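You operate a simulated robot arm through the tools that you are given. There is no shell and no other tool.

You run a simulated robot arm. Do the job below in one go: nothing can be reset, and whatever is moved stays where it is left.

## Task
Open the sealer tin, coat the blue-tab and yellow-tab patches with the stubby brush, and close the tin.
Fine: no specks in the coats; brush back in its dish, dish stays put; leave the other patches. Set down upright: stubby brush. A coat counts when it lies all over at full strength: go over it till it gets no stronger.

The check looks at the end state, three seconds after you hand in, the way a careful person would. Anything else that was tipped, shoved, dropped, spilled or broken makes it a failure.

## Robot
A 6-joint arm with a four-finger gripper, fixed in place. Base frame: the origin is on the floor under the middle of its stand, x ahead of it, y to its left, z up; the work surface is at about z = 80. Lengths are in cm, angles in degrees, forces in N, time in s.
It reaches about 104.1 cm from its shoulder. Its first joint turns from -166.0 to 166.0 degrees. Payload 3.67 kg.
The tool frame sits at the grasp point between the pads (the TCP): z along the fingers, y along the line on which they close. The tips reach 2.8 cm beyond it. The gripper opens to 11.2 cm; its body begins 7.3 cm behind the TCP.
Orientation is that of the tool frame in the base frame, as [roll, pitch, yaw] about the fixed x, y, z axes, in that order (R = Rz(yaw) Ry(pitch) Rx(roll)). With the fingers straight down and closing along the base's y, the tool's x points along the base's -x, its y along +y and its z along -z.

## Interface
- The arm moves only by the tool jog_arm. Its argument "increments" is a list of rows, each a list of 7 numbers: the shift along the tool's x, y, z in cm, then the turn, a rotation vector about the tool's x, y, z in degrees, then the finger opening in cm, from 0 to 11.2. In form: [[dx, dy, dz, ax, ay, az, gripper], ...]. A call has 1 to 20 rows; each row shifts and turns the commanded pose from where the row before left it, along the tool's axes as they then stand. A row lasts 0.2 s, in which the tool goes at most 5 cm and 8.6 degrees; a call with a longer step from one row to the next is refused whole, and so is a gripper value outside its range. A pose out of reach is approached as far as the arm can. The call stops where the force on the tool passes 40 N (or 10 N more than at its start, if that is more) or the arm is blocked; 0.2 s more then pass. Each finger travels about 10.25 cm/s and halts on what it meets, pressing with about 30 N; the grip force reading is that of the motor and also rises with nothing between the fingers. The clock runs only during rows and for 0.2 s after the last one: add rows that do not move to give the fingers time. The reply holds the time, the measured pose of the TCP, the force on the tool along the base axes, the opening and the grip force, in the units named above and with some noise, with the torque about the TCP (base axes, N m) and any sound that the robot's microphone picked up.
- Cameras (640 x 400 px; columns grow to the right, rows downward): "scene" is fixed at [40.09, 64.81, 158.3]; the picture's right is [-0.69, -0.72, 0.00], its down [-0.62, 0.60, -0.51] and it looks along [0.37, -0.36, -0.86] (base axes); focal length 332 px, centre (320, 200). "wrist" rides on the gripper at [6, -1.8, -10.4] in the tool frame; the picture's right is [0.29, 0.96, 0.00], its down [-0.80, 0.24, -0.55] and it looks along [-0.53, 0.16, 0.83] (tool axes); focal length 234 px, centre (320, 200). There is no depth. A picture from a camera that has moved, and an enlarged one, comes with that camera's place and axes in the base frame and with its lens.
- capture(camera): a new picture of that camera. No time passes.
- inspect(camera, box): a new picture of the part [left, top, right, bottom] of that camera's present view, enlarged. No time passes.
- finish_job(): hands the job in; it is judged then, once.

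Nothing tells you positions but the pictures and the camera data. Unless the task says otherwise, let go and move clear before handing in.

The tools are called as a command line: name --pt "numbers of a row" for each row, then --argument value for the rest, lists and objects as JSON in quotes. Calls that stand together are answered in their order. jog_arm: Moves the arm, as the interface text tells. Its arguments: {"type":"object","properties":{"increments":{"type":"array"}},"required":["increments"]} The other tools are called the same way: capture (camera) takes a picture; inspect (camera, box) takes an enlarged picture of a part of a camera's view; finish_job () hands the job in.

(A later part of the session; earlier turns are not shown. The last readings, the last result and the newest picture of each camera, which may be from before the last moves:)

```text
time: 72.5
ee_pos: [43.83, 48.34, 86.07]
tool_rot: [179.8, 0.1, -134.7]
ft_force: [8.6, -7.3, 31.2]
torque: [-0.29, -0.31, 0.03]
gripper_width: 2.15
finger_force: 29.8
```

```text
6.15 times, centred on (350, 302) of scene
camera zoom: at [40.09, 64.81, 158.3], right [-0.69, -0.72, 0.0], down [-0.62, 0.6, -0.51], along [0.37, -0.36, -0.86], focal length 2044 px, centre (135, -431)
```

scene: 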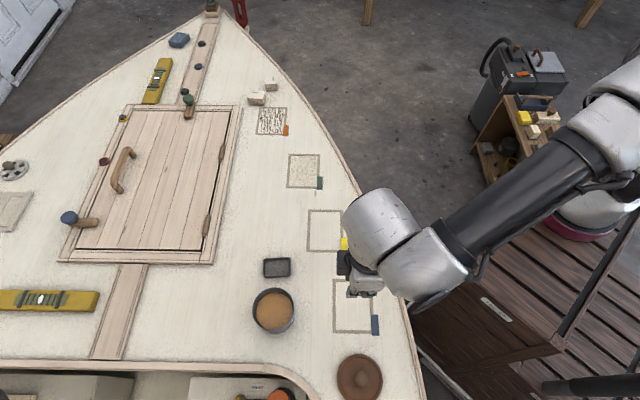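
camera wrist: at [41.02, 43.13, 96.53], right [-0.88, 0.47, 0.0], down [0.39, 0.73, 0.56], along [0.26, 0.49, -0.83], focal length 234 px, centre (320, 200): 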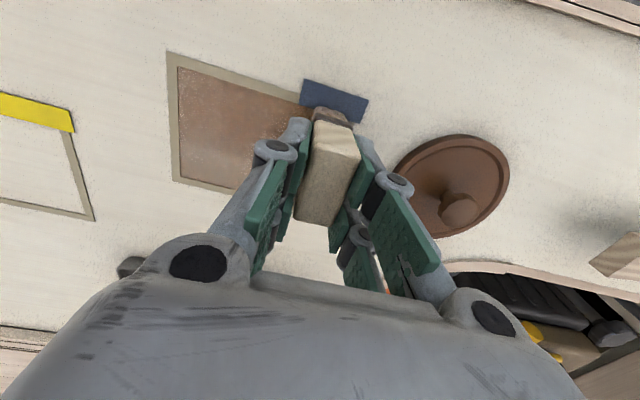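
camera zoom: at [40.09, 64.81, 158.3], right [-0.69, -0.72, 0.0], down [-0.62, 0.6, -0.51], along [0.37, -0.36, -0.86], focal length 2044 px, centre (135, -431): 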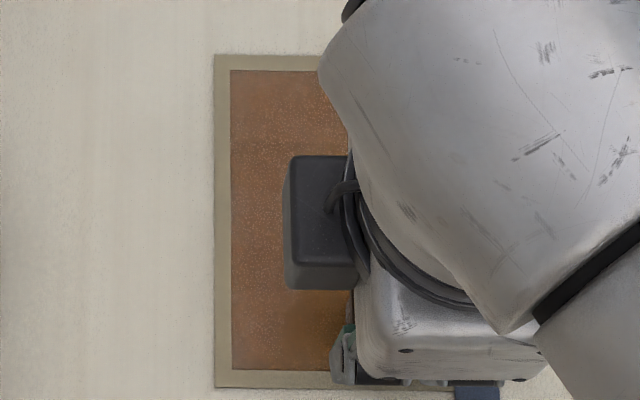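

The dots look like shading noise from the arm's shadow rather than debris. I'll lighten the press and run the middle and far lanes, then step away to judge the shade in clear light.

jog_arm --pt "-1.0 0 -0.1 0 0 0 1.0" --pt "-1.0 0 0 0 0 0 1.0" --pt "0 -0.9 -0.005 0 0 0 1.0" --pt "0 -0.9 -0.005 0 0 0 1.0" --pt "0 -0.9 -0.005 0 0 0 1.0" --pt "0 -0.9 -0.005 0 0 0 1.0" --pt "0 -0.9 -0.005 0 0 0 1.0" --pt "0 -0.9 -0.005 0 0 0 1.0" --pt "0 -0.9 -0.005 0 0 0 1.0" --pt "0 -0.9 -0.005 0 0 0 1.0" --pt "0 -0.9 -0.005 0 0 0 1.0" --pt "0 -0.9 -0.005 0 0 0 1.0"

jog_arm --pt "-1.0 0 0 0 0 0 1.0" --pt "-1.0 0 0 0 0 0 1.0" --pt "0 0.9 0.005 0 0 0 1.0" --pt "0 0.9 0.005 0 0 0 1.0" --pt "0 0.9 0.005 0 0 0 1.0" --pt "0 0.9 0.005 0 0 0 1.0" --pt "0 0.9 0.005 0 0 0 1.0" --pt "0 0.9 0.005 0 0 0 1.0" --pt "0 0.9 0.005 0 0 0 1.0" --pt "0 0.9 0.005 0 0 0 1.0" --pt "0 0.9 0.005 0 0 0 1.0" --pt "0 0.9 0.005 0 0 0 1.0"

capture --camera "wrist"

```text
time: 75.1
ee_pos: [51.73, 43.38, 86.1]
tool_rot: [179.8, 0.1, -134.6]
ft_force: [-0.4, -0.7, -1.1]
torque: [0.0, 0.0, -0.01]
gripper_width: 2.15
finger_force: 29.8
```

```text
time: 77.7
ee_pos: [46.69, 51.06, 86.01]
tool_rot: [179.7, 0.2, -134.6]
ft_force: [-0.2, 0.1, -1.5]
torque: [0.01, 0.0, -0.03]
gripper_width: 2.17
finger_force: 30.1
```

```text
taken
camera wrist: at [43.86, 45.67, 96.47], right [-0.88, 0.47, 0.0], down [0.39, 0.73, 0.56], along [0.26, 0.49, -0.83], focal length 234 px, centre (320, 200)
```

wrist: 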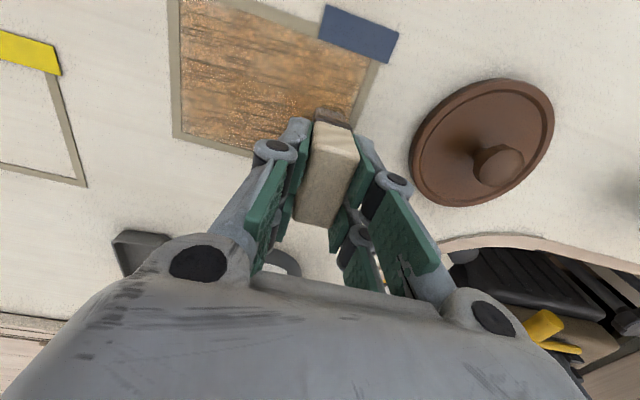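

inspect --camera "wrist" --box '[160, 0, 400, 160]'

inspect --camera "scene" --box '[325, 270, 385, 340]'

inspect --camera "wrist" --box '[280, 80, 380, 160]'

```text
2.50 times, centred on (280, 80) of wrist
camera zoom: at [43.86, 45.67, 96.47], right [-0.88, 0.47, 0.0], down [0.39, 0.73, 0.56], along [0.26, 0.49, -0.83], focal length 585 px, centre (420, 500)
```

zoom: 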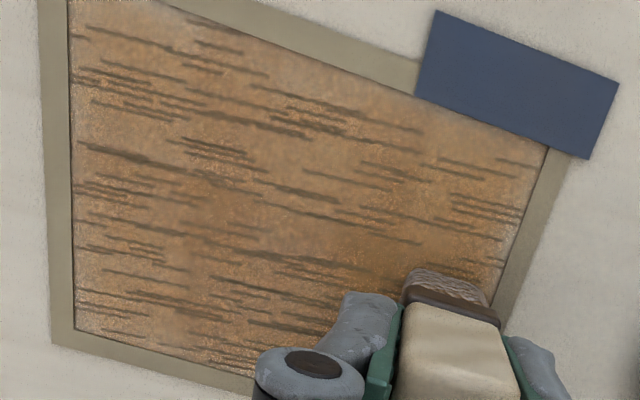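

```text
5.71 times, centred on (355, 305) of scene
camera zoom: at [40.09, 64.81, 158.3], right [-0.69, -0.72, 0.0], down [-0.62, 0.6, -0.51], along [0.37, -0.36, -0.86], focal length 1898 px, centre (120, -400)
```

zoom: 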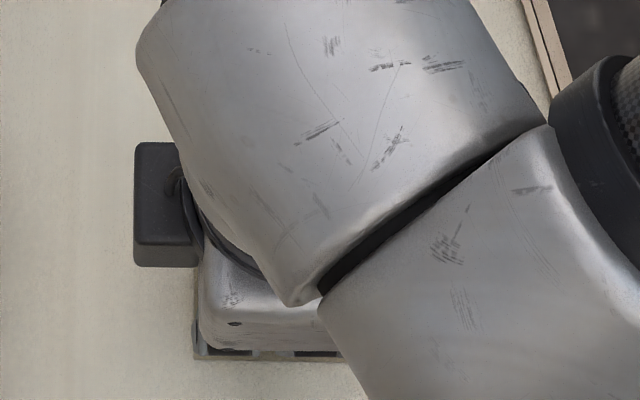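

```text
5.00 times, centred on (330, 120) of wrist
camera zoom: at [43.86, 45.67, 96.47], right [-0.88, 0.47, 0.0], down [0.39, 0.73, 0.56], along [0.26, 0.49, -0.83], focal length 1171 px, centre (270, 600)
```

zoom: 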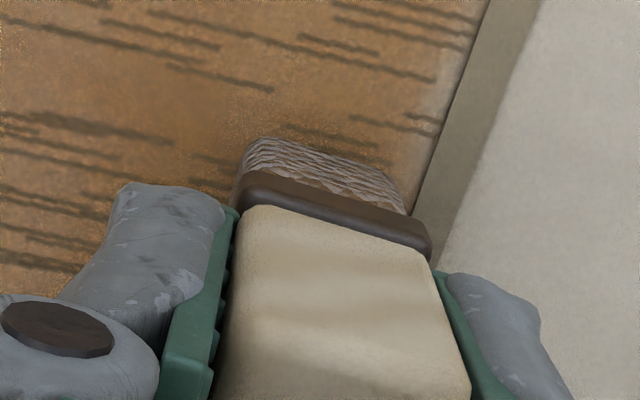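

Dark streaks have appeared on the blue patch, similar to those on the orange-tab one. I'll lift clear and compare all patches in good light before doing anything more.

jog_arm --pt "0 0 -1.0 0 0 0 1.0" --pt "0 0 -2.5 0 0 0 1.0" --pt "0 0 -3.5 0 0 0 1.0" --pt "0 0 -3.1 0 0 0 1.0" --pt "-2.0 1.0 0 0 0 0 1.0" --pt "-3.5 1.0 0 0 0 0 1.0" --pt "-4.0 0 0 0 0 0 1.0" --pt "-4.0 0 0 0 0 0 1.0" --pt "0 0 0 0 0 0 1.0"

capture --camera "scene"

inspect --camera "scene" --box '[325, 270, 385, 340]'

inspect --camera "scene" --box '[245, 95, 335, 200]'

```text
time: 79.7
ee_pos: [54.62, 62.07, 96.18]
tool_rot: [179.8, 0.1, -134.6]
ft_force: [-0.2, 0.7, -0.6]
torque: [0.03, 0.0, 0.0]
gripper_width: 2.17
finger_force: 30.5
```

```text
taken
```

scene: 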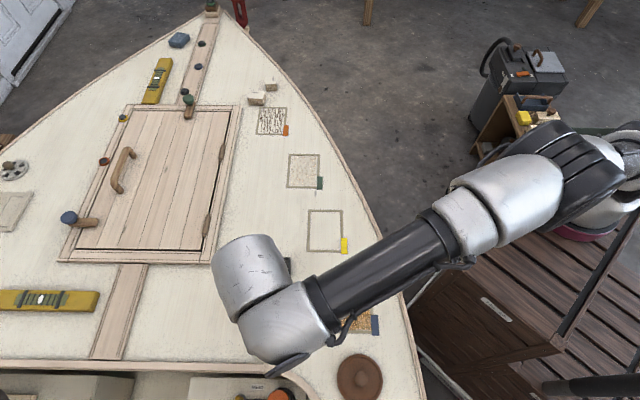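

```text
5.71 times, centred on (355, 305) of scene
camera zoom: at [40.09, 64.81, 158.3], right [-0.69, -0.72, 0.0], down [-0.62, 0.6, -0.51], along [0.37, -0.36, -0.86], focal length 1898 px, centre (120, -400)
```

zoom: 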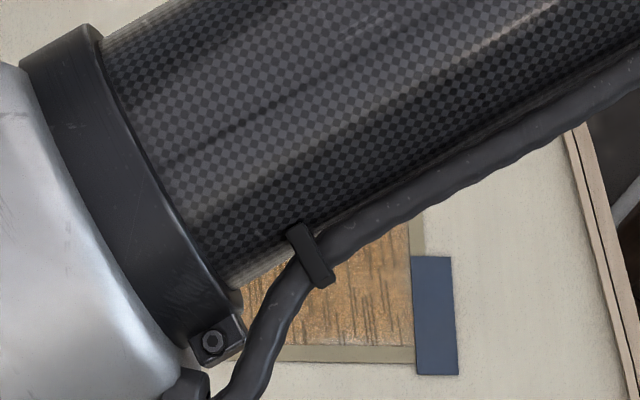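

```text
3.81 times, centred on (290, 148) of scene
camera zoom: at [40.09, 64.81, 158.3], right [-0.69, -0.72, 0.0], down [-0.62, 0.6, -0.51], along [0.37, -0.36, -0.86], focal length 1265 px, centre (434, 400)
```

zoom: 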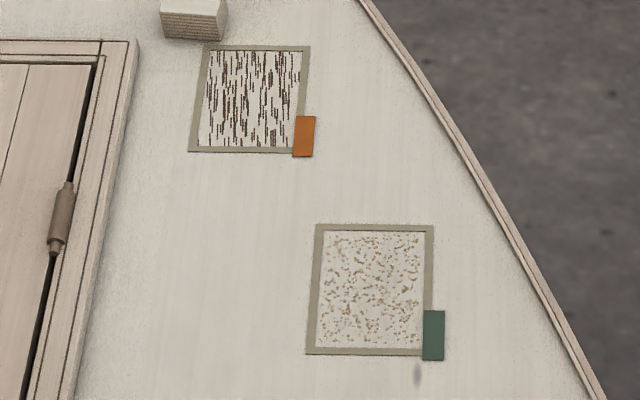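

The orange patch carries that dash pattern and the green one specks; blue now has a faint dash pattern, likely uneven/dry strokes since my last lanes had almost no contact. I'll re-load the brush and then examine the blue patch closely before touching it again.

jog_arm --pt "-0.8 -1.7 0 0 0 0 1.0" --pt "-0.97 -2.01 0 0 0 0 1.0" --pt "0 0 1.5 0 0 0 1.0" --pt "0 0 1.5 0 0 0 1.0" --pt "0 0 1.2 0 0 0 1.0" --pt "0 0 0.5 0 0 0 1.0" --pt "0 0 0.2 0 0 0 1.0" --pt "0 0 0 0 0 0 1.0"

inspect --camera "wrist" --box '[250, 60, 390, 160]'

```text
time: 81.5
ee_pos: [58.57, 60.85, 91.26]
tool_rot: [179.9, 0.2, -134.8]
ft_force: [0.3, -0.4, -1.2]
torque: [0.01, -0.02, 0.0]
gripper_width: 2.15
finger_force: 30.1
```

```text
4.00 times, centred on (320, 110) of wrist
camera zoom: at [55.78, 55.35, 101.66], right [-0.88, 0.47, 0.0], down [0.39, 0.73, 0.56], along [0.26, 0.49, -0.83], focal length 937 px, centre (320, 560)
```

zoom: 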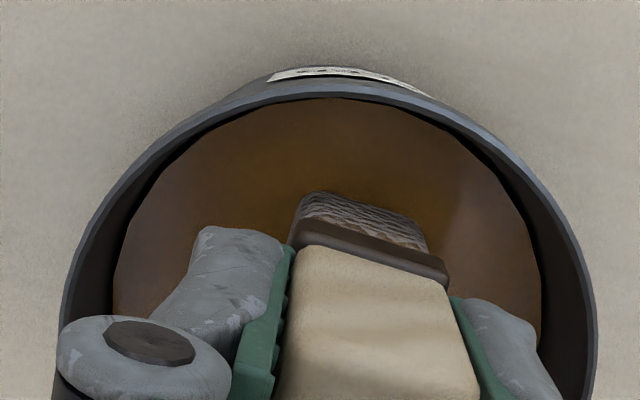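

jog_arm --pt "0 0 0.12 0 0 0 1.0" --pt "0 0 0 0 0 0 1.0"

jog_arm --pt "0 0 0.08 0 0 0 1.0" --pt "0 0 0 0 0 0 1.0"

```text
time: 82.1
ee_pos: [58.66, 60.84, 91.23]
tool_rot: [179.9, 0.2, -134.7]
ft_force: [0.6, 0.3, -0.2]
torque: [0.02, -0.03, -0.02]
gripper_width: 2.13
finger_force: 30.0
```

```text
time: 82.7
ee_pos: [58.66, 60.92, 90.95]
tool_rot: [179.8, 0.1, -134.7]
ft_force: [0.8, -0.4, -0.4]
torque: [-0.02, 0.03, 0.04]
gripper_width: 2.15
finger_force: 29.8
```

jog_arm --pt "0 0 0.08 0 0 0 1.0" --pt "0 0 0 0 0 0 1.0"

jog_arm --pt "0 0 0.08 0 0 0 1.0" --pt "0 0 0 0 0 0 1.0"

```text
time: 83.3
ee_pos: [58.6, 60.92, 91.11]
tool_rot: [179.8, 0.1, -134.7]
ft_force: [-0.6, 0.0, 2.7]
torque: [-0.02, -0.02, -0.01]
gripper_width: 2.15
finger_force: 30.2
```

```text
time: 83.9
ee_pos: [58.66, 60.77, 91.09]
tool_rot: [179.8, 0.3, -134.5]
ft_force: [-0.8, 0.4, 11.3]
torque: [-0.07, 0.07, 0.0]
gripper_width: 2.16
finger_force: 29.8
```

jog_arm --pt "0 0 0 0 0 0 1.0" --pt "0 0 -0.5 0 0 0 1.0" --pt "0 0 -0.8 0 0 0 1.0" --pt "0 0 -1.2 0 0 0 1.0" --pt "0 0 -1.3 0 0 0 1.0" --pt "0 0 -1.2 0 0 0 1.0" --pt "0 0 0 0 0 0 1.0" --pt "1.5 0.46 0 0 0 0 1.0" --pt "3.2 0.98 0 0 0 0 1.0" --pt "3.6 1.1 0 0 0 0 1.0" --pt "3.6 1.1 0 0 0 0 1.0" --pt "3.4 1.04 0 0 0 0 1.0" --pt "2.2 0.68 0 0 0 0 1.0" --pt "0 0 0 0 0 0 1.0"

capture --camera "wrist"

inspect --camera "wrist" --box '[140, 30, 320, 150]'

capture --camera "scene"

```text
time: 86.9
ee_pos: [42.62, 51.99, 95.84]
tool_rot: [179.9, 0.2, -134.7]
ft_force: [-0.5, -0.1, -1.2]
torque: [-0.01, -0.04, -0.01]
gripper_width: 2.18
finger_force: 29.8
```

```text
taken
camera wrist: at [39.68, 46.58, 106.34], right [-0.88, 0.47, 0.0], down [0.39, 0.73, 0.56], along [0.26, 0.49, -0.83], focal length 234 px, centre (320, 200)
```

wrist: 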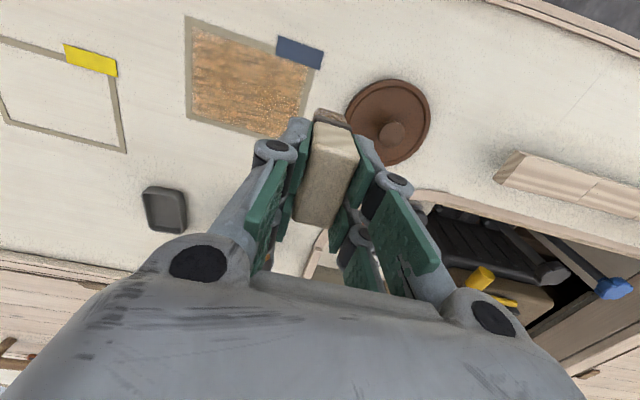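

```text
3.33 times, centred on (230, 90) of wrist
camera zoom: at [39.68, 46.58, 106.34], right [-0.88, 0.47, 0.0], down [0.39, 0.73, 0.56], along [0.26, 0.49, -0.83], focal length 781 px, centre (620, 567)
```

zoom: 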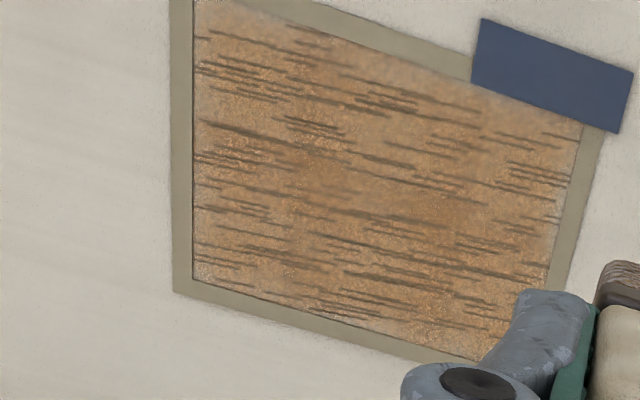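

```text
taken
```

scene: 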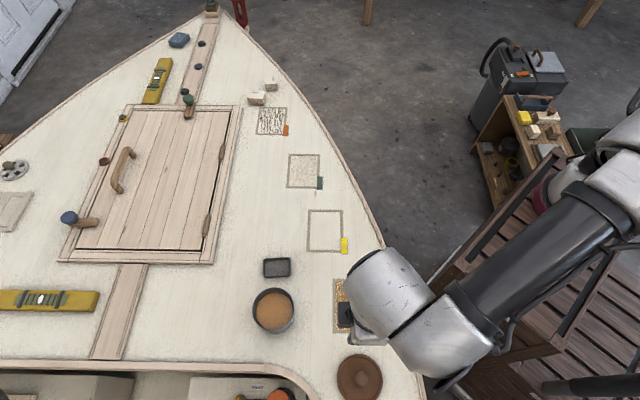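

The coat shows dash-like streaks, probably from my last two lanes barely touching. With a freshly loaded brush I'll redo the lanes with steady light contact, starting at the tab-side end of the middle lane.

jog_arm --pt "-0.2 -1.6 0 0 0 0 1.0" --pt "-0.13 -1.64 1.5 0 0 0 1.0" --pt "0 0 3.0 0 0 0 1.0" --pt "0 0 3.0 0 0 0 1.0" --pt "0 0 1.5 0 0 0 1.0" --pt "0 0 0.7 0 0 0 1.0" --pt "0 0 0.15 0 0 0 1.0" --pt "0 0 0 0 0 0 1.0"

jog_arm --pt "0 0 0.06 0 0 0 1.0" --pt "0 0 0 0 0 0 1.0"

```text
time: 88.7
ee_pos: [45.14, 50.0, 86.02]
tool_rot: [179.8, 0.2, -134.7]
ft_force: [-0.4, 0.2, 0.1]
torque: [0.01, 0.03, -0.01]
gripper_width: 2.16
finger_force: 30.1
```

```text
time: 89.3
ee_pos: [45.11, 50.11, 86.06]
tool_rot: [179.7, 0.3, -134.6]
ft_force: [0.6, -2.1, 7.6]
torque: [-0.25, 0.03, 0.02]
gripper_width: 2.12
finger_force: 30.3
```

jog_arm --pt "0 -0.6 0.02 0 0 0 1.0" --pt "0 -0.7 -0.005 0 0 0 1.0" --pt "0 -0.7 -0.005 0 0 0 1.0" --pt "0 -0.7 -0.005 0 0 0 1.0"

inspect --camera "wrist" --box '[160, 20, 420, 180]'

```text
time: 90.3
ee_pos: [46.89, 48.24, 86.06]
tool_rot: [179.7, 0.3, -134.7]
ft_force: [-4.5, 4.1, 12.9]
torque: [0.1, 0.25, -0.03]
gripper_width: 2.14
finger_force: 30.0
```

```text
2.46 times, centred on (290, 100) of wrist
camera zoom: at [44.09, 42.8, 96.42], right [-0.88, 0.47, 0.0], down [0.39, 0.73, 0.56], along [0.26, 0.49, -0.83], focal length 576 px, centre (394, 446)
```

zoom: 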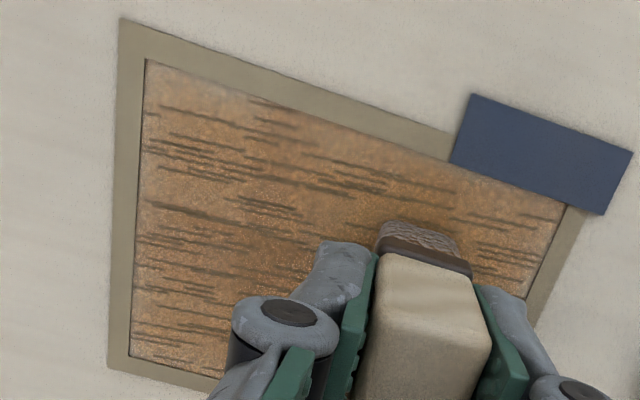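

jog_arm --pt "0 -0.7 -0.005 0 0 0 1.0" --pt "0 -0.7 -0.005 0 0 0 1.0" --pt "0 -0.7 -0.005 0 0 0 1.0" --pt "0 -0.7 -0.005 0 0 0 1.0" --pt "0 -0.7 -0.005 0 0 0 1.0" --pt "0 -0.7 -0.005 0 0 0 1.0" --pt "0 -0.7 -0.005 0 0 0 1.0" --pt "0 -0.7 -0.005 0 0 0 1.0" --pt "0 -0.6 0 0 0 0 1.0"

inspect --camera "scene" --box '[325, 270, 385, 340]'

inspect --camera "wrist" --box '[220, 30, 480, 190]'

```text
time: 92.3
ee_pos: [51.38, 43.74, 86.03]
tool_rot: [179.9, 0.1, -134.7]
ft_force: [-1.0, -0.3, 0.9]
torque: [0.01, -0.02, -0.02]
gripper_width: 2.14
finger_force: 30.0
```

```text
5.71 times, centred on (355, 305) of scene
camera zoom: at [40.09, 64.81, 158.3], right [-0.69, -0.72, 0.0], down [-0.62, 0.6, -0.51], along [0.37, -0.36, -0.86], focal length 1898 px, centre (120, -400)
```

zoom: 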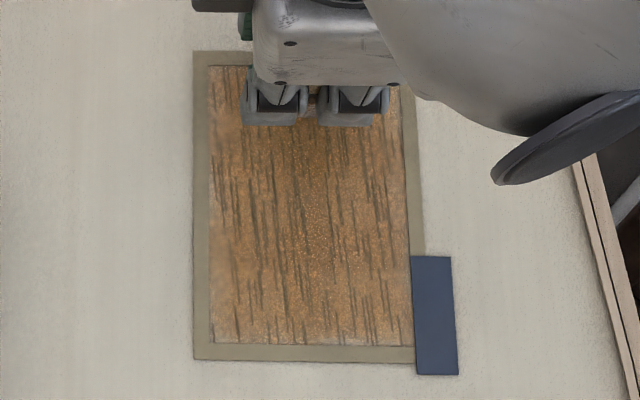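

```text
2.46 times, centred on (350, 110) of wrist
camera zoom: at [48.55, 38.31, 96.45], right [-0.88, 0.47, 0.0], down [0.39, 0.73, 0.56], along [0.26, 0.49, -0.83], focal length 576 px, centre (246, 422)
```

zoom: 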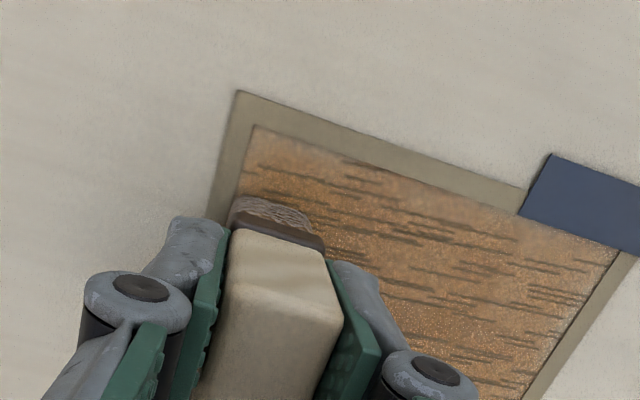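

Contact got light at this end. I'll go to the far lane slightly lower and stroke forward with firmer, even contact.

jog_arm --pt "-1.0 0 0.03 0 0 0 1.0" --pt "-1.05 0 0.03 0 0 0 1.0" --pt "0 0 0 0 0 0 1.0"

jog_arm --pt "0 0.7 0.005 0 0 0 1.0" --pt "0 0.7 0.005 0 0 0 1.0" --pt "0 0.7 0.005 0 0 0 1.0" --pt "0 0.7 0.005 0 0 0 1.0" --pt "0 0.7 0.005 0 0 0 1.0" --pt "0 0.7 0.005 0 0 0 1.0" --pt "0 0.7 0.005 0 0 0 1.0"

jog_arm --pt "0 0.7 0.005 0 0 0 1.0" --pt "0 0.7 0.005 0 0 0 1.0" --pt "0 0.7 0.005 0 0 0 1.0" --pt "0 0.7 0.005 0 0 0 1.0" --pt "0 0.7 0.005 0 0 0 1.0" --pt "0 0.7 0.005 0 0 0 1.0"

inspect --camera "wrist" --box '[160, 0, 420, 160]'

```text
time: 93.1
ee_pos: [52.74, 45.25, 85.97]
tool_rot: [179.8, 0.2, -134.7]
ft_force: [-3.4, -5.0, 14.6]
torque: [-0.38, 0.19, -0.04]
gripper_width: 2.14
finger_force: 30.4
```

```text
time: 94.7
ee_pos: [49.35, 48.65, 85.99]
tool_rot: [179.8, 0.1, -134.7]
ft_force: [7.0, -5.1, 23.1]
torque: [-0.36, -0.22, 0.05]
gripper_width: 2.14
finger_force: 30.7
```

```text
time: 96.1
ee_pos: [46.58, 51.65, 86.01]
tool_rot: [179.8, 0.3, -134.7]
ft_force: [-0.5, -1.4, 7.9]
torque: [-0.12, 0.16, 0.01]
gripper_width: 2.13
finger_force: 29.9
stopped in row 6: the force on the tool passed its limit at 40 N (the readings are from after the stop); the commanded pose is now the measured one
```

```text
2.46 times, centred on (290, 80) of wrist
camera zoom: at [43.69, 46.14, 96.4], right [-0.88, 0.47, 0.0], down [0.39, 0.73, 0.56], along [0.26, 0.5, -0.83], focal length 576 px, centre (394, 495)
```

zoom: 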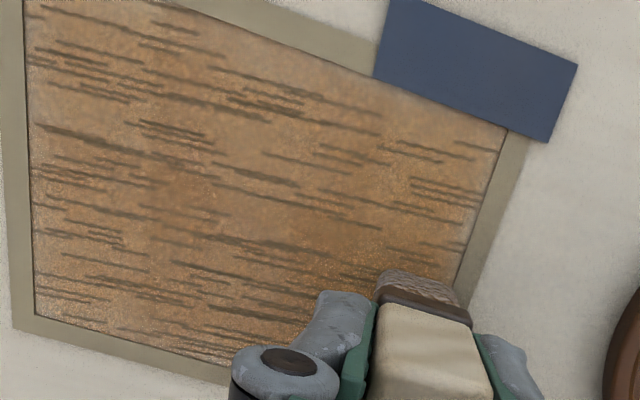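

inspect --camera "scene" --box '[250, 100, 295, 145]'

inspect --camera "scene" --box '[280, 145, 330, 200]'

inspect --camera "wrist" --box '[160, 0, 300, 100]'

```text
8.89 times, centred on (272, 122) of scene
camera zoom: at [40.09, 64.81, 158.3], right [-0.69, -0.72, 0.0], down [-0.62, 0.6, -0.51], along [0.37, -0.36, -0.86], focal length 2952 px, centre (742, 889)
```

zoom: 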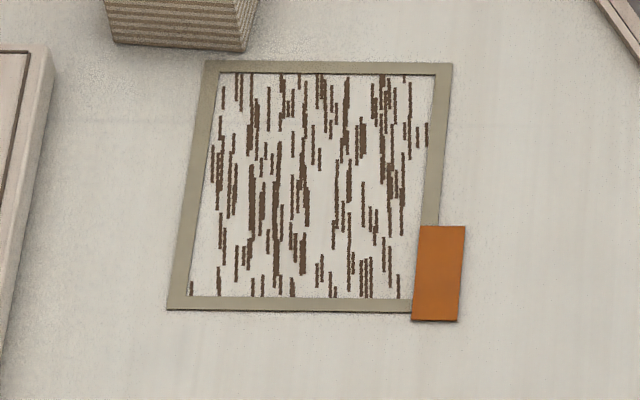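

```text
7.27 times, centred on (305, 172) of scene
camera zoom: at [40.09, 64.81, 158.3], right [-0.69, -0.72, 0.0], down [-0.62, 0.6, -0.51], along [0.37, -0.36, -0.86], focal length 2415 px, centre (429, 400)
```

zoom: 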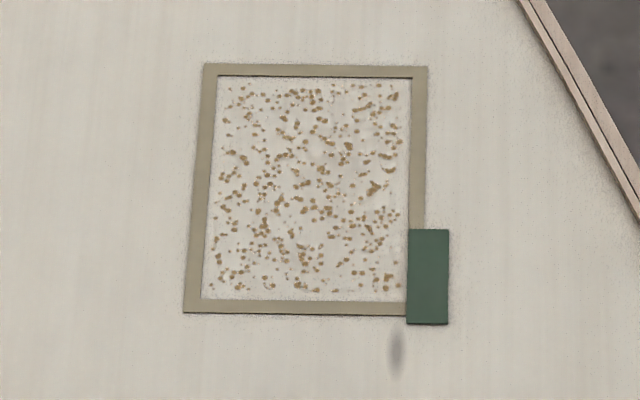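

```text
4.00 times, centred on (230, 50) of wrist
camera zoom: at [43.69, 46.14, 96.4], right [-0.88, 0.47, 0.0], down [0.39, 0.73, 0.56], along [0.26, 0.5, -0.83], focal length 937 px, centre (680, 800)
```

zoom: 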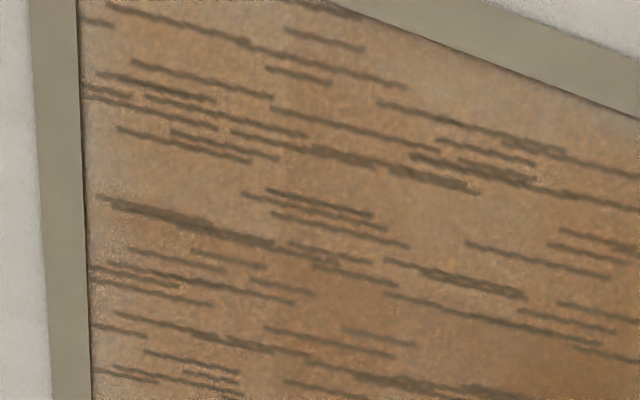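

The streak pattern is fixed in place and doesn't respond to light strokes, so I want a cleaner comparison. I'll re-load the brush and coat the yellow-tab patch with steady contact inside the tape, checking after each lane.

jog_arm --pt "0 0 -1.0 0 0 0 1.0" --pt "0 0 -2.5 0 0 0 1.0" --pt "0 0 -3.5 0 0 0 1.0" --pt "0 0 -3.1 0 0 0 1.0" --pt "-3.5 -0.49 0 0 0 0 1.0" --pt "-4.0 -0.56 0 0 0 0 1.0" --pt "-4.2 -0.59 0 0 0 0 1.0" --pt "-3.24 -0.45 0 0 0 0 1.0" --pt "0 0 1.5 0 0 0 1.0" --pt "0 0 1.8 0 0 0 1.0" --pt "0 0 1.2 0 0 0 1.0" --pt "0 0 0.4 0 0 0 1.0" --pt "0 0 0 0 0 0 1.0"

inspect --camera "wrist" --box '[250, 60, 390, 160]'

inspect --camera "scene" --box '[325, 270, 385, 340]'

```text
time: 98.9
ee_pos: [58.57, 60.79, 91.25]
tool_rot: [179.8, 0.2, -134.6]
ft_force: [0.0, 0.0, -1.3]
torque: [0.02, 0.01, 0.0]
gripper_width: 2.14
finger_force: 29.5
```

```text
4.00 times, centred on (320, 110) of wrist
camera zoom: at [55.73, 55.28, 101.59], right [-0.88, 0.47, 0.0], down [0.39, 0.73, 0.56], along [0.26, 0.49, -0.83], focal length 937 px, centre (320, 560)
```

zoom: 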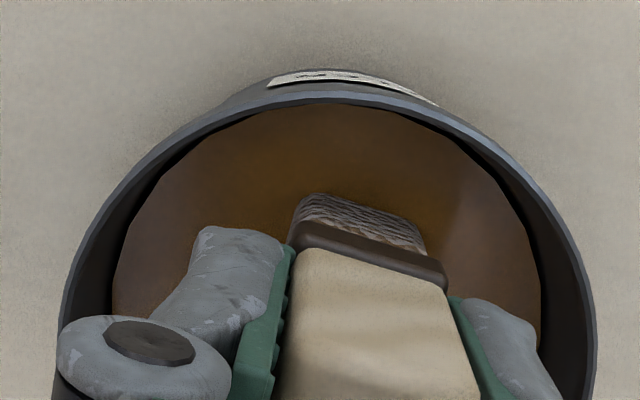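

```text
5.71 times, centred on (355, 305) of scene
camera zoom: at [40.09, 64.81, 158.3], right [-0.69, -0.72, 0.0], down [-0.62, 0.6, -0.51], along [0.37, -0.36, -0.86], focal length 1898 px, centre (120, -400)
```

zoom: 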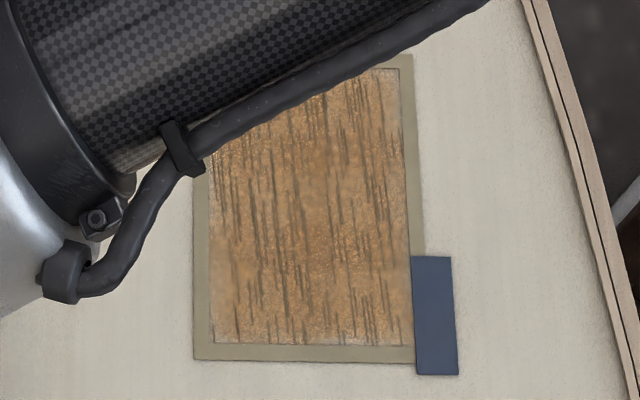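

jog_arm --pt "0 0 0.14 0 0 0 1.0" --pt "0 0 0.1 0 0 0 1.0" --pt "0 0 0 0 0 0 1.0"

jog_arm --pt "0 0 0.08 0 0 0 1.0" --pt "0 0 0 0 0 0 1.0"

```text
time: 99.7
ee_pos: [58.58, 60.72, 91.01]
tool_rot: [179.8, 0.4, -134.6]
ft_force: [0.5, -0.3, 4.8]
torque: [-0.06, 0.06, 0.04]
gripper_width: 2.17
finger_force: 29.7
```

```text
time: 100.3
ee_pos: [58.69, 60.78, 90.98]
tool_rot: [179.8, 0.3, -134.6]
ft_force: [1.7, 0.7, 12.1]
torque: [-0.13, 0.03, 0.02]
gripper_width: 2.15
finger_force: 29.7
```

jog_arm --pt "0 0 0 0 0 0 1.0" --pt "0 0 -0.5 0 0 0 1.0" --pt "0 0 -0.8 0 0 0 1.0" --pt "0 0 -1.2 0 0 0 1.0" --pt "0 0 -1.3 0 0 0 1.0" --pt "0 0 -1.2 0 0 0 1.0" --pt "0 0 0 0 0 0 1.0" --pt "1.05 -1.43 0 0 0 0 1.0" --pt "2.11 -2.855 0 0 0 0 1.0" --pt "2.53 -3.43 0 0 0 0 1.0" --pt "2.53 -3.43 0 0 0 0 1.0" --pt "2.53 -3.43 0 0 0 0 1.0" --pt "1.91 -2.555 0 0 0 0 1.0" --pt "0 0 2.0 0 0 0 1.0" --pt "0 0 2.0 0 0 0 1.0" --pt "0 0 1.0 0 0 0 1.0" --pt "0 0 0 0 0 0 1.0"

inspect --camera "wrist" --box '[160, 20, 440, 200]'

inspect --camera "scene" --box '[290, 190, 390, 345]'

```text
time: 103.9
ee_pos: [61.95, 39.7, 90.69]
tool_rot: [179.8, 0.1, -134.6]
ft_force: [-0.2, -0.3, -1.2]
torque: [-0.01, -0.03, 0.0]
gripper_width: 2.13
finger_force: 30.2
```

```text
2.22 times, centred on (300, 110) of wrist
camera zoom: at [59.05, 34.26, 101.15], right [-0.88, 0.47, 0.0], down [0.39, 0.73, 0.56], along [0.26, 0.49, -0.83], focal length 520 px, centre (364, 400)
```

zoom: 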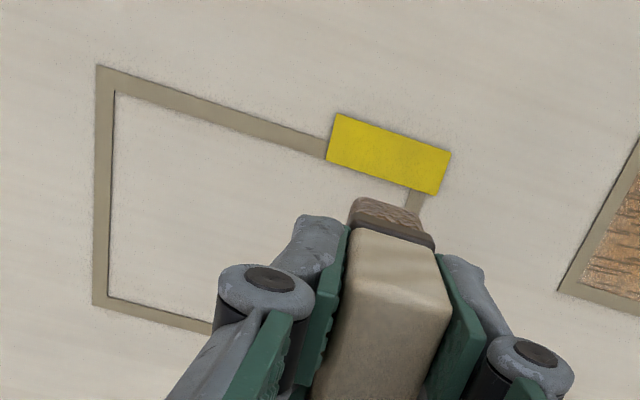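

```text
2.58 times, centred on (340, 268) of scene
camera zoom: at [40.09, 64.81, 158.3], right [-0.69, -0.72, 0.0], down [-0.62, 0.6, -0.51], along [0.37, -0.36, -0.86], focal length 857 px, centre (268, 26)
```

zoom: 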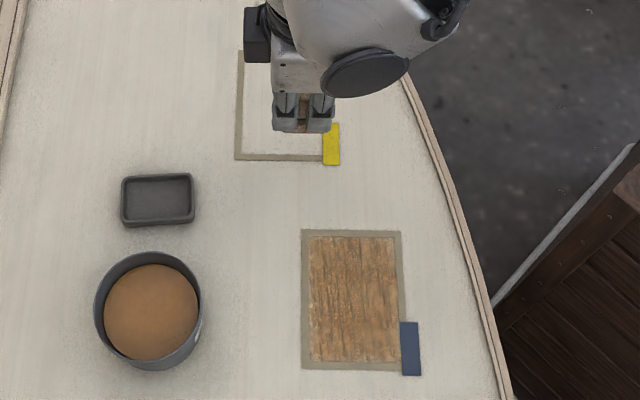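

inspect --camera "scene" --box '[325, 272, 385, 340]'

inspect --camera "scene" --box '[245, 280, 385, 340]'

```text
5.88 times, centred on (355, 306) of scene
camera zoom: at [40.09, 64.81, 158.3], right [-0.69, -0.72, 0.0], down [-0.62, 0.6, -0.51], along [0.37, -0.36, -0.86], focal length 1954 px, centre (114, -424)
```

zoom: 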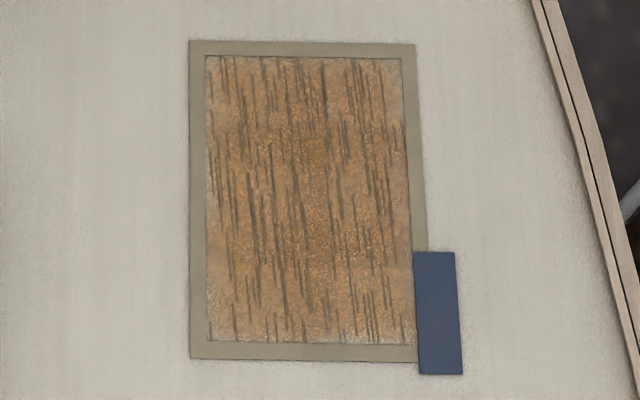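

```text
4.57 times, centred on (315, 310) of scene
camera zoom: at [40.09, 64.81, 158.3], right [-0.69, -0.72, 0.0], down [-0.62, 0.6, -0.51], along [0.37, -0.36, -0.86], focal length 1518 px, centre (343, -303)
```

zoom: 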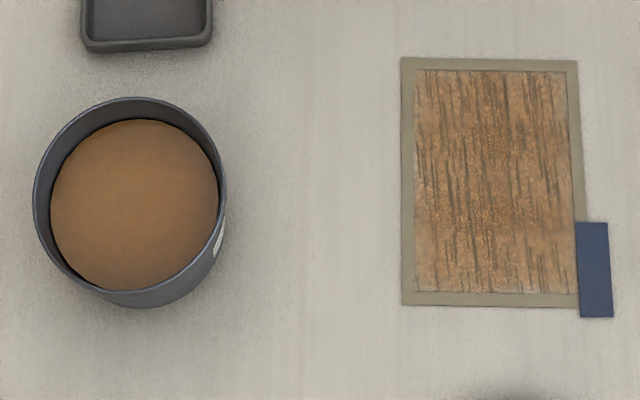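

jog_arm --pt "0 0 2.0 0 0 0 1.0" --pt "0 0 1.5 0 0 0 1.0" --pt "0 0 0.8 0 0 0 1.0" --pt "0 0 0.3 0 0 0 1.0" --pt "0 0 0 0 0 0 1.0"

jog_arm --pt "0 0 0.1 0 0 0 1.0" --pt "0 0 0 0 0 0 1.0"

jog_arm --pt "0 0 0.08 0 0 0 1.0" --pt "0 0 0 0 0 0 1.0"

```text
time: 105.1
ee_pos: [61.97, 39.69, 86.2]
tool_rot: [179.8, 0.2, -134.6]
ft_force: [0.7, -0.1, -1.5]
torque: [-0.06, -0.03, -0.03]
gripper_width: 2.16
finger_force: 30.4
```

```text
time: 105.7
ee_pos: [61.93, 39.71, 86.08]
tool_rot: [179.8, 0.2, -134.6]
ft_force: [-0.7, 0.2, 0.5]
torque: [0.05, 0.0, 0.01]
gripper_width: 2.14
finger_force: 30.8
```

```text
time: 106.3
ee_pos: [61.97, 39.74, 86.06]
tool_rot: [179.7, 0.2, -134.6]
ft_force: [-0.2, -0.5, 0.9]
torque: [-0.05, 0.02, 0.0]
gripper_width: 2.17
finger_force: 29.9
```

jog_arm --pt "0 0 0.06 0 0 0 1.0" --pt "0 0 0 0 0 0 1.0"

jog_arm --pt "0 0 0.05 0 0 0 1.0" --pt "0 0 0 0 0 0 1.0"

```text
time: 106.9
ee_pos: [61.81, 39.62, 86.05]
tool_rot: [179.8, 0.3, -134.6]
ft_force: [-0.4, -2.3, 8.6]
torque: [-0.34, 0.06, 0.01]
gripper_width: 2.17
finger_force: 30.1
```

```text
time: 107.5
ee_pos: [61.9, 39.78, 86.03]
tool_rot: [179.8, 0.4, -134.5]
ft_force: [1.8, -4.3, 21.3]
torque: [-0.39, 0.15, 0.0]
gripper_width: 2.13
finger_force: 29.9
```

Contact is a little heavier at the brush's near end, so I'll tilt 0.4° to even it, ease the pressure, and stroke the yellow near lane while checking force midway.

jog_arm --pt "0 0 -0.05 0 0.4 0 1.0" --pt "0 -0.6 0 0 0 0 1.0" --pt "0 -0.9 -0.003 0 0 0 1.0" --pt "0 -0.9 -0.003 0 0 0 1.0" --pt "0 -0.9 -0.003 0 0 0 1.0"

inspect --camera "wrist" --box '[160, 20, 440, 200]'

inspect --camera "scene" --box '[295, 195, 365, 265]'

```text
time: 108.7
ee_pos: [64.18, 37.5, 85.97]
tool_rot: [179.7, 0.0, -134.6]
ft_force: [-6.2, 6.5, 21.7]
torque: [0.54, 0.01, 0.08]
gripper_width: 2.17
finger_force: 30.2
```

```text
2.22 times, centred on (300, 110) of wrist
camera zoom: at [61.31, 31.98, 96.41], right [-0.88, 0.47, 0.0], down [0.39, 0.74, 0.55], along [0.26, 0.49, -0.83], focal length 520 px, centre (364, 400)
```

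zoom: 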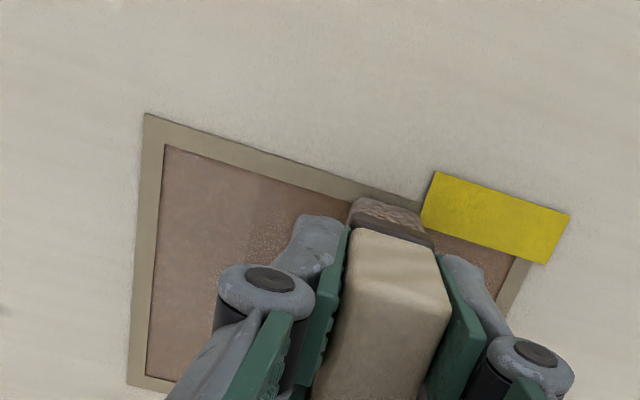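

```text
5.71 times, centred on (330, 230) of scene
camera zoom: at [40.09, 64.81, 158.3], right [-0.69, -0.72, 0.0], down [-0.62, 0.6, -0.51], along [0.37, -0.36, -0.86], focal length 1898 px, centre (263, 29)
```

zoom: 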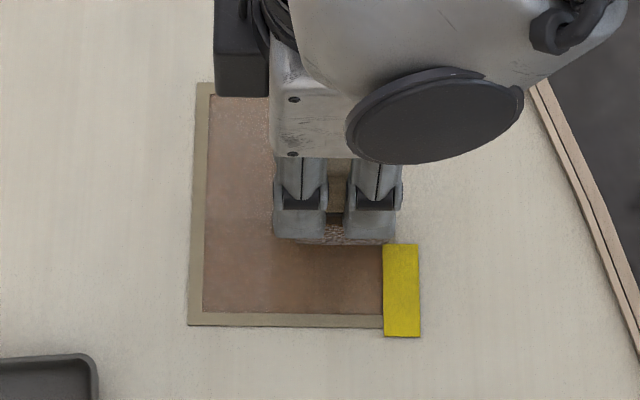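

jog_arm --pt "0 -0.8 -0.04 0 0 0 1.0" --pt "0 -0.9 -0.003 0 0 0 1.0" --pt "0 -0.9 -0.003 0 0 0 1.0" --pt "0 -0.9 -0.003 0 0 0 1.0" --pt "0 -0.9 -0.003 0 0 0 1.0" --pt "0 -0.9 -0.003 0 0 0 1.0"

inspect --camera "wrist" --box '[220, 20, 500, 200]'

inspect --camera "scene" --box '[295, 195, 365, 265]'

```text
time: 110.1
ee_pos: [68.01, 33.68, 85.98]
tool_rot: [179.8, -0.2, -134.6]
ft_force: [-3.8, 4.3, 16.4]
torque: [0.38, 0.0, 0.07]
gripper_width: 2.17
finger_force: 30.3
```

```text
2.22 times, centred on (360, 110) of wrist
camera zoom: at [65.12, 28.18, 96.42], right [-0.88, 0.47, 0.0], down [0.39, 0.74, 0.55], along [0.26, 0.49, -0.83], focal length 520 px, centre (231, 400)
```

zoom: 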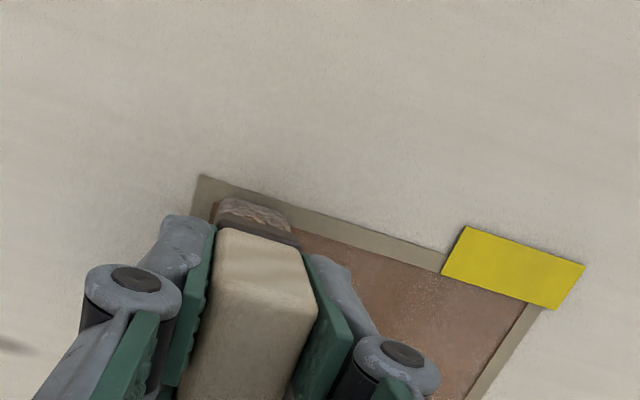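

```text
5.71 times, centred on (330, 230) of scene
camera zoom: at [40.09, 64.81, 158.3], right [-0.69, -0.72, 0.0], down [-0.62, 0.6, -0.51], along [0.37, -0.36, -0.86], focal length 1898 px, centre (263, 29)
```

zoom: 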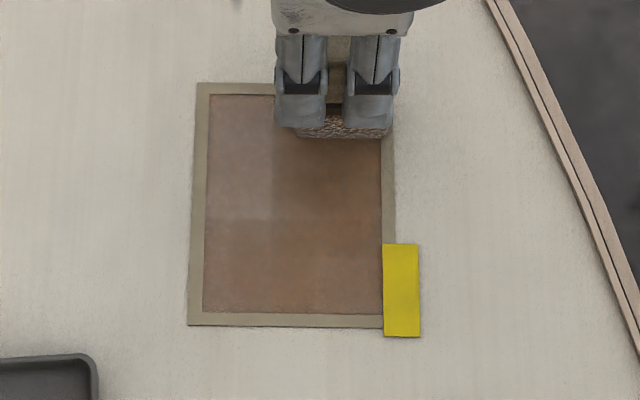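

Now it's clear: the coat builds region by region – the far/upper quadrant is still paler. I'll slide to the far lane and stroke back.

jog_arm --pt "-1.3 0.1 -0.02 0 0 0 1.0" --pt "-1.3 0 0 0 0 0 1.0" --pt "-1.25 0 0 0 0 0 1.0" --pt "0 0.8 0.003 0 0 0 1.0" --pt "0 0.9 0.003 0 0 0 1.0" --pt "0 0.9 0.003 0 0 0 1.0" --pt "0 0.9 0.003 0 0 0 1.0" --pt "0 0.9 0.003 0 0 0 1.0"

jog_arm --pt "0 0.9 0.003 0 0 0 1.0" --pt "0 0.9 0.003 0 0 0 1.0" --pt "0 0.9 0.003 0 0 0 1.0" --pt "0 0.9 0.003 0 0 0 1.0" --pt "0 0.7 0.003 0 0 0 1.0"

inspect --camera "wrist" --box '[120, 0, 400, 180]'

inspect --camera "scene" --box '[295, 195, 365, 265]'

```text
time: 111.9
ee_pos: [67.47, 39.55, 86.0]
tool_rot: [179.7, -0.1, -134.7]
ft_force: [2.9, -2.3, 11.7]
torque: [-0.03, -0.33, -0.1]
gripper_width: 2.14
finger_force: 30.3
```

```text
time: 113.1
ee_pos: [64.42, 42.42, 85.87]
tool_rot: [179.8, 0.0, -134.7]
ft_force: [4.4, -3.9, 16.6]
torque: [-0.1, -0.34, -0.06]
gripper_width: 2.15
finger_force: 30.0
```

```text
2.22 times, centred on (260, 90) of wrist
camera zoom: at [61.59, 37.11, 96.41], right [-0.88, 0.47, 0.0], down [0.39, 0.74, 0.55], along [0.26, 0.49, -0.83], focal length 520 px, centre (453, 444)
```

zoom: 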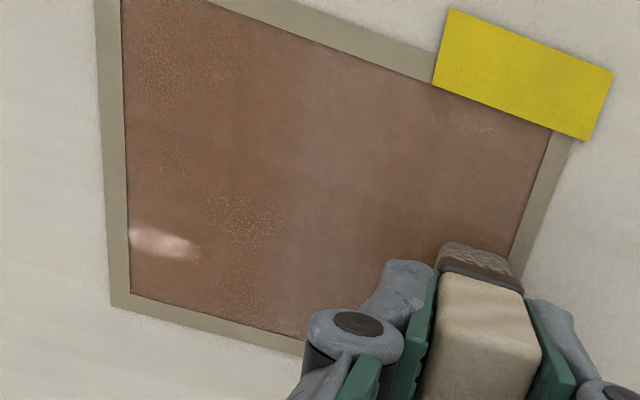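

```text
5.71 times, centred on (330, 230) of scene
camera zoom: at [40.09, 64.81, 158.3], right [-0.69, -0.72, 0.0], down [-0.62, 0.6, -0.51], along [0.37, -0.36, -0.86], focal length 1898 px, centre (263, 29)
```

zoom: 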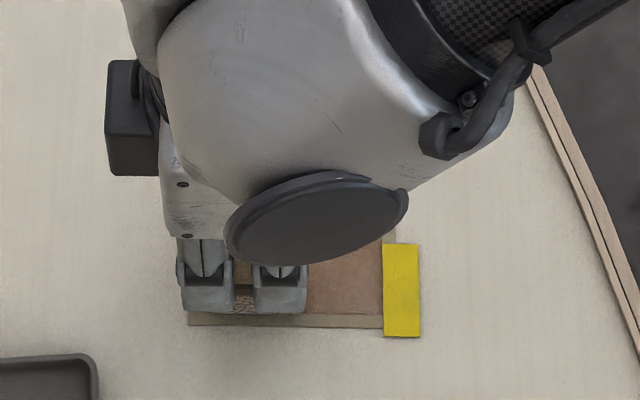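

jog_arm --pt "1.0 -0.1 0 0 0 0 1.0" --pt "0.9 0 0 0 0 0 1.0" --pt "0 -0.8 -0.003 0 0 0 1.0" --pt "0 -0.9 -0.003 0 0 0 1.0" --pt "0 -0.9 -0.003 0 0 0 1.0" --pt "0 -0.9 -0.003 0 0 0 1.0" --pt "0 -0.9 -0.003 0 0 0 1.0"

jog_arm --pt "0 -0.9 -0.003 0 0 0 1.0" --pt "0 -0.9 -0.003 0 0 0 1.0" --pt "0 -0.9 -0.003 0 0 0 1.0" --pt "0 -0.9 -0.003 0 0 0 1.0" --pt "0 -0.7 -0.003 0 0 0 1.0"

inspect --camera "wrist" --box '[220, 0, 500, 180]'

inspect --camera "scene" --box '[295, 195, 365, 265]'

```text
time: 114.7
ee_pos: [66.36, 38.08, 86.1]
tool_rot: [179.8, -0.1, -134.5]
ft_force: [-2.0, 2.9, 9.9]
torque: [0.23, 0.04, 0.02]
gripper_width: 2.17
finger_force: 29.8
```

```text
time: 115.9
ee_pos: [69.2, 35.05, 86.08]
tool_rot: [179.9, -0.1, -134.6]
ft_force: [-4.6, 4.6, 15.0]
torque: [0.18, 0.14, -0.01]
gripper_width: 2.12
finger_force: 30.2
```

```text
2.22 times, centred on (360, 90) of wrist
camera zoom: at [66.47, 29.63, 96.41], right [-0.88, 0.47, 0.0], down [0.39, 0.74, 0.55], along [0.26, 0.49, -0.83], focal length 520 px, centre (231, 444)
```

zoom: 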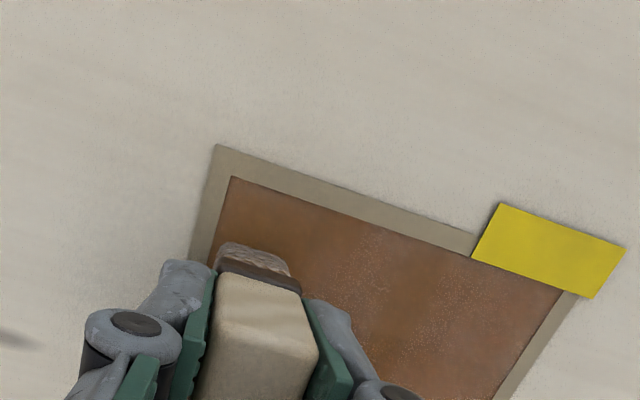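

```text
5.71 times, centred on (330, 230) of scene
camera zoom: at [40.09, 64.81, 158.3], right [-0.69, -0.72, 0.0], down [-0.62, 0.6, -0.51], along [0.37, -0.36, -0.86], focal length 1898 px, centre (263, 29)
```

zoom: 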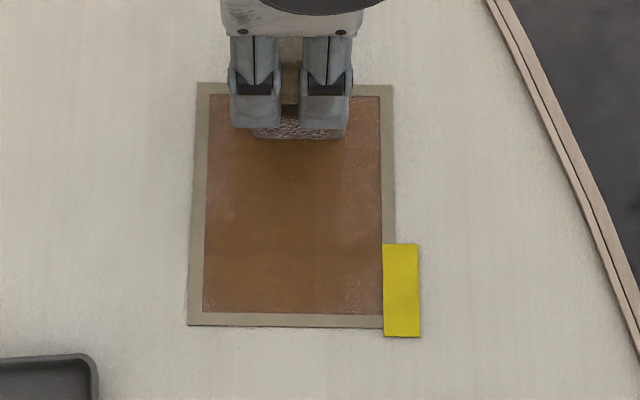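

Yellow is taking an even deep tone with no streaks; only the edges are a shade paler. I'll run the near lane again, hugging the near edge.

jog_arm --pt "1.0 0.1 -0.02 0 0 0 1.0" --pt "1.1 0 0 0 0 0 1.0" --pt "0 0.8 0.003 0 0 0 1.0" --pt "0 0.9 0.003 0 0 0 1.0" --pt "0 0.9 0.003 0 0 0 1.0" --pt "0 0.9 0.003 0 0 0 1.0" --pt "0 0.9 0.003 0 0 0 1.0"

jog_arm --pt "0 0.9 0.003 0 0 0 1.0" --pt "0 0.9 0.003 0 0 0 1.0" --pt "0 0.9 0.003 0 0 0 1.0" --pt "0 0.9 0.003 0 0 0 1.0" --pt "0 0.7 0.003 0 0 0 1.0"

inspect --camera "wrist" --box '[120, 0, 440, 200]'

inspect --camera "scene" --box '[295, 195, 365, 265]'

```text
time: 117.5
ee_pos: [64.79, 36.67, 86.08]
tool_rot: [179.7, -0.2, -134.6]
ft_force: [1.2, -2.2, 6.0]
torque: [-0.05, -0.16, -0.04]
gripper_width: 2.14
finger_force: 29.8
```

```text
time: 118.7
ee_pos: [61.67, 39.75, 86.03]
tool_rot: [179.8, -0.2, -134.5]
ft_force: [1.1, 0.5, 3.9]
torque: [-0.03, -0.06, -0.01]
gripper_width: 2.16
finger_force: 29.8
```

```text
2.00 times, centred on (280, 100) of wrist
camera zoom: at [58.76, 34.3, 96.42], right [-0.88, 0.47, 0.0], down [0.39, 0.74, 0.55], along [0.26, 0.49, -0.83], focal length 468 px, centre (400, 400)
```

zoom: 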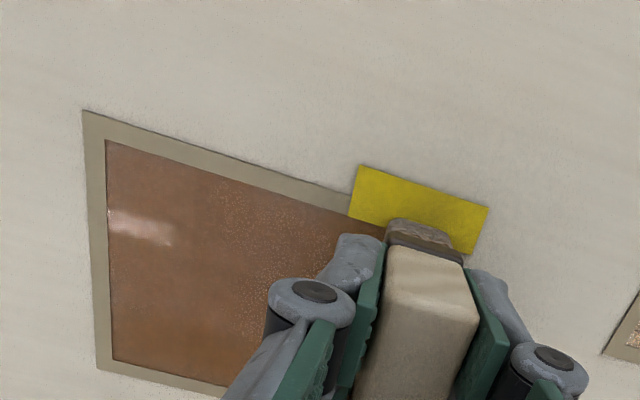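

```text
5.71 times, centred on (330, 230) of scene
camera zoom: at [40.09, 64.81, 158.3], right [-0.69, -0.72, 0.0], down [-0.62, 0.6, -0.51], along [0.37, -0.36, -0.86], focal length 1898 px, centre (263, 29)
```

zoom: 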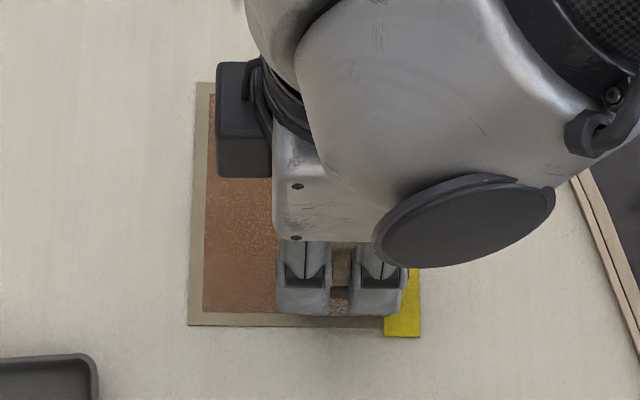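

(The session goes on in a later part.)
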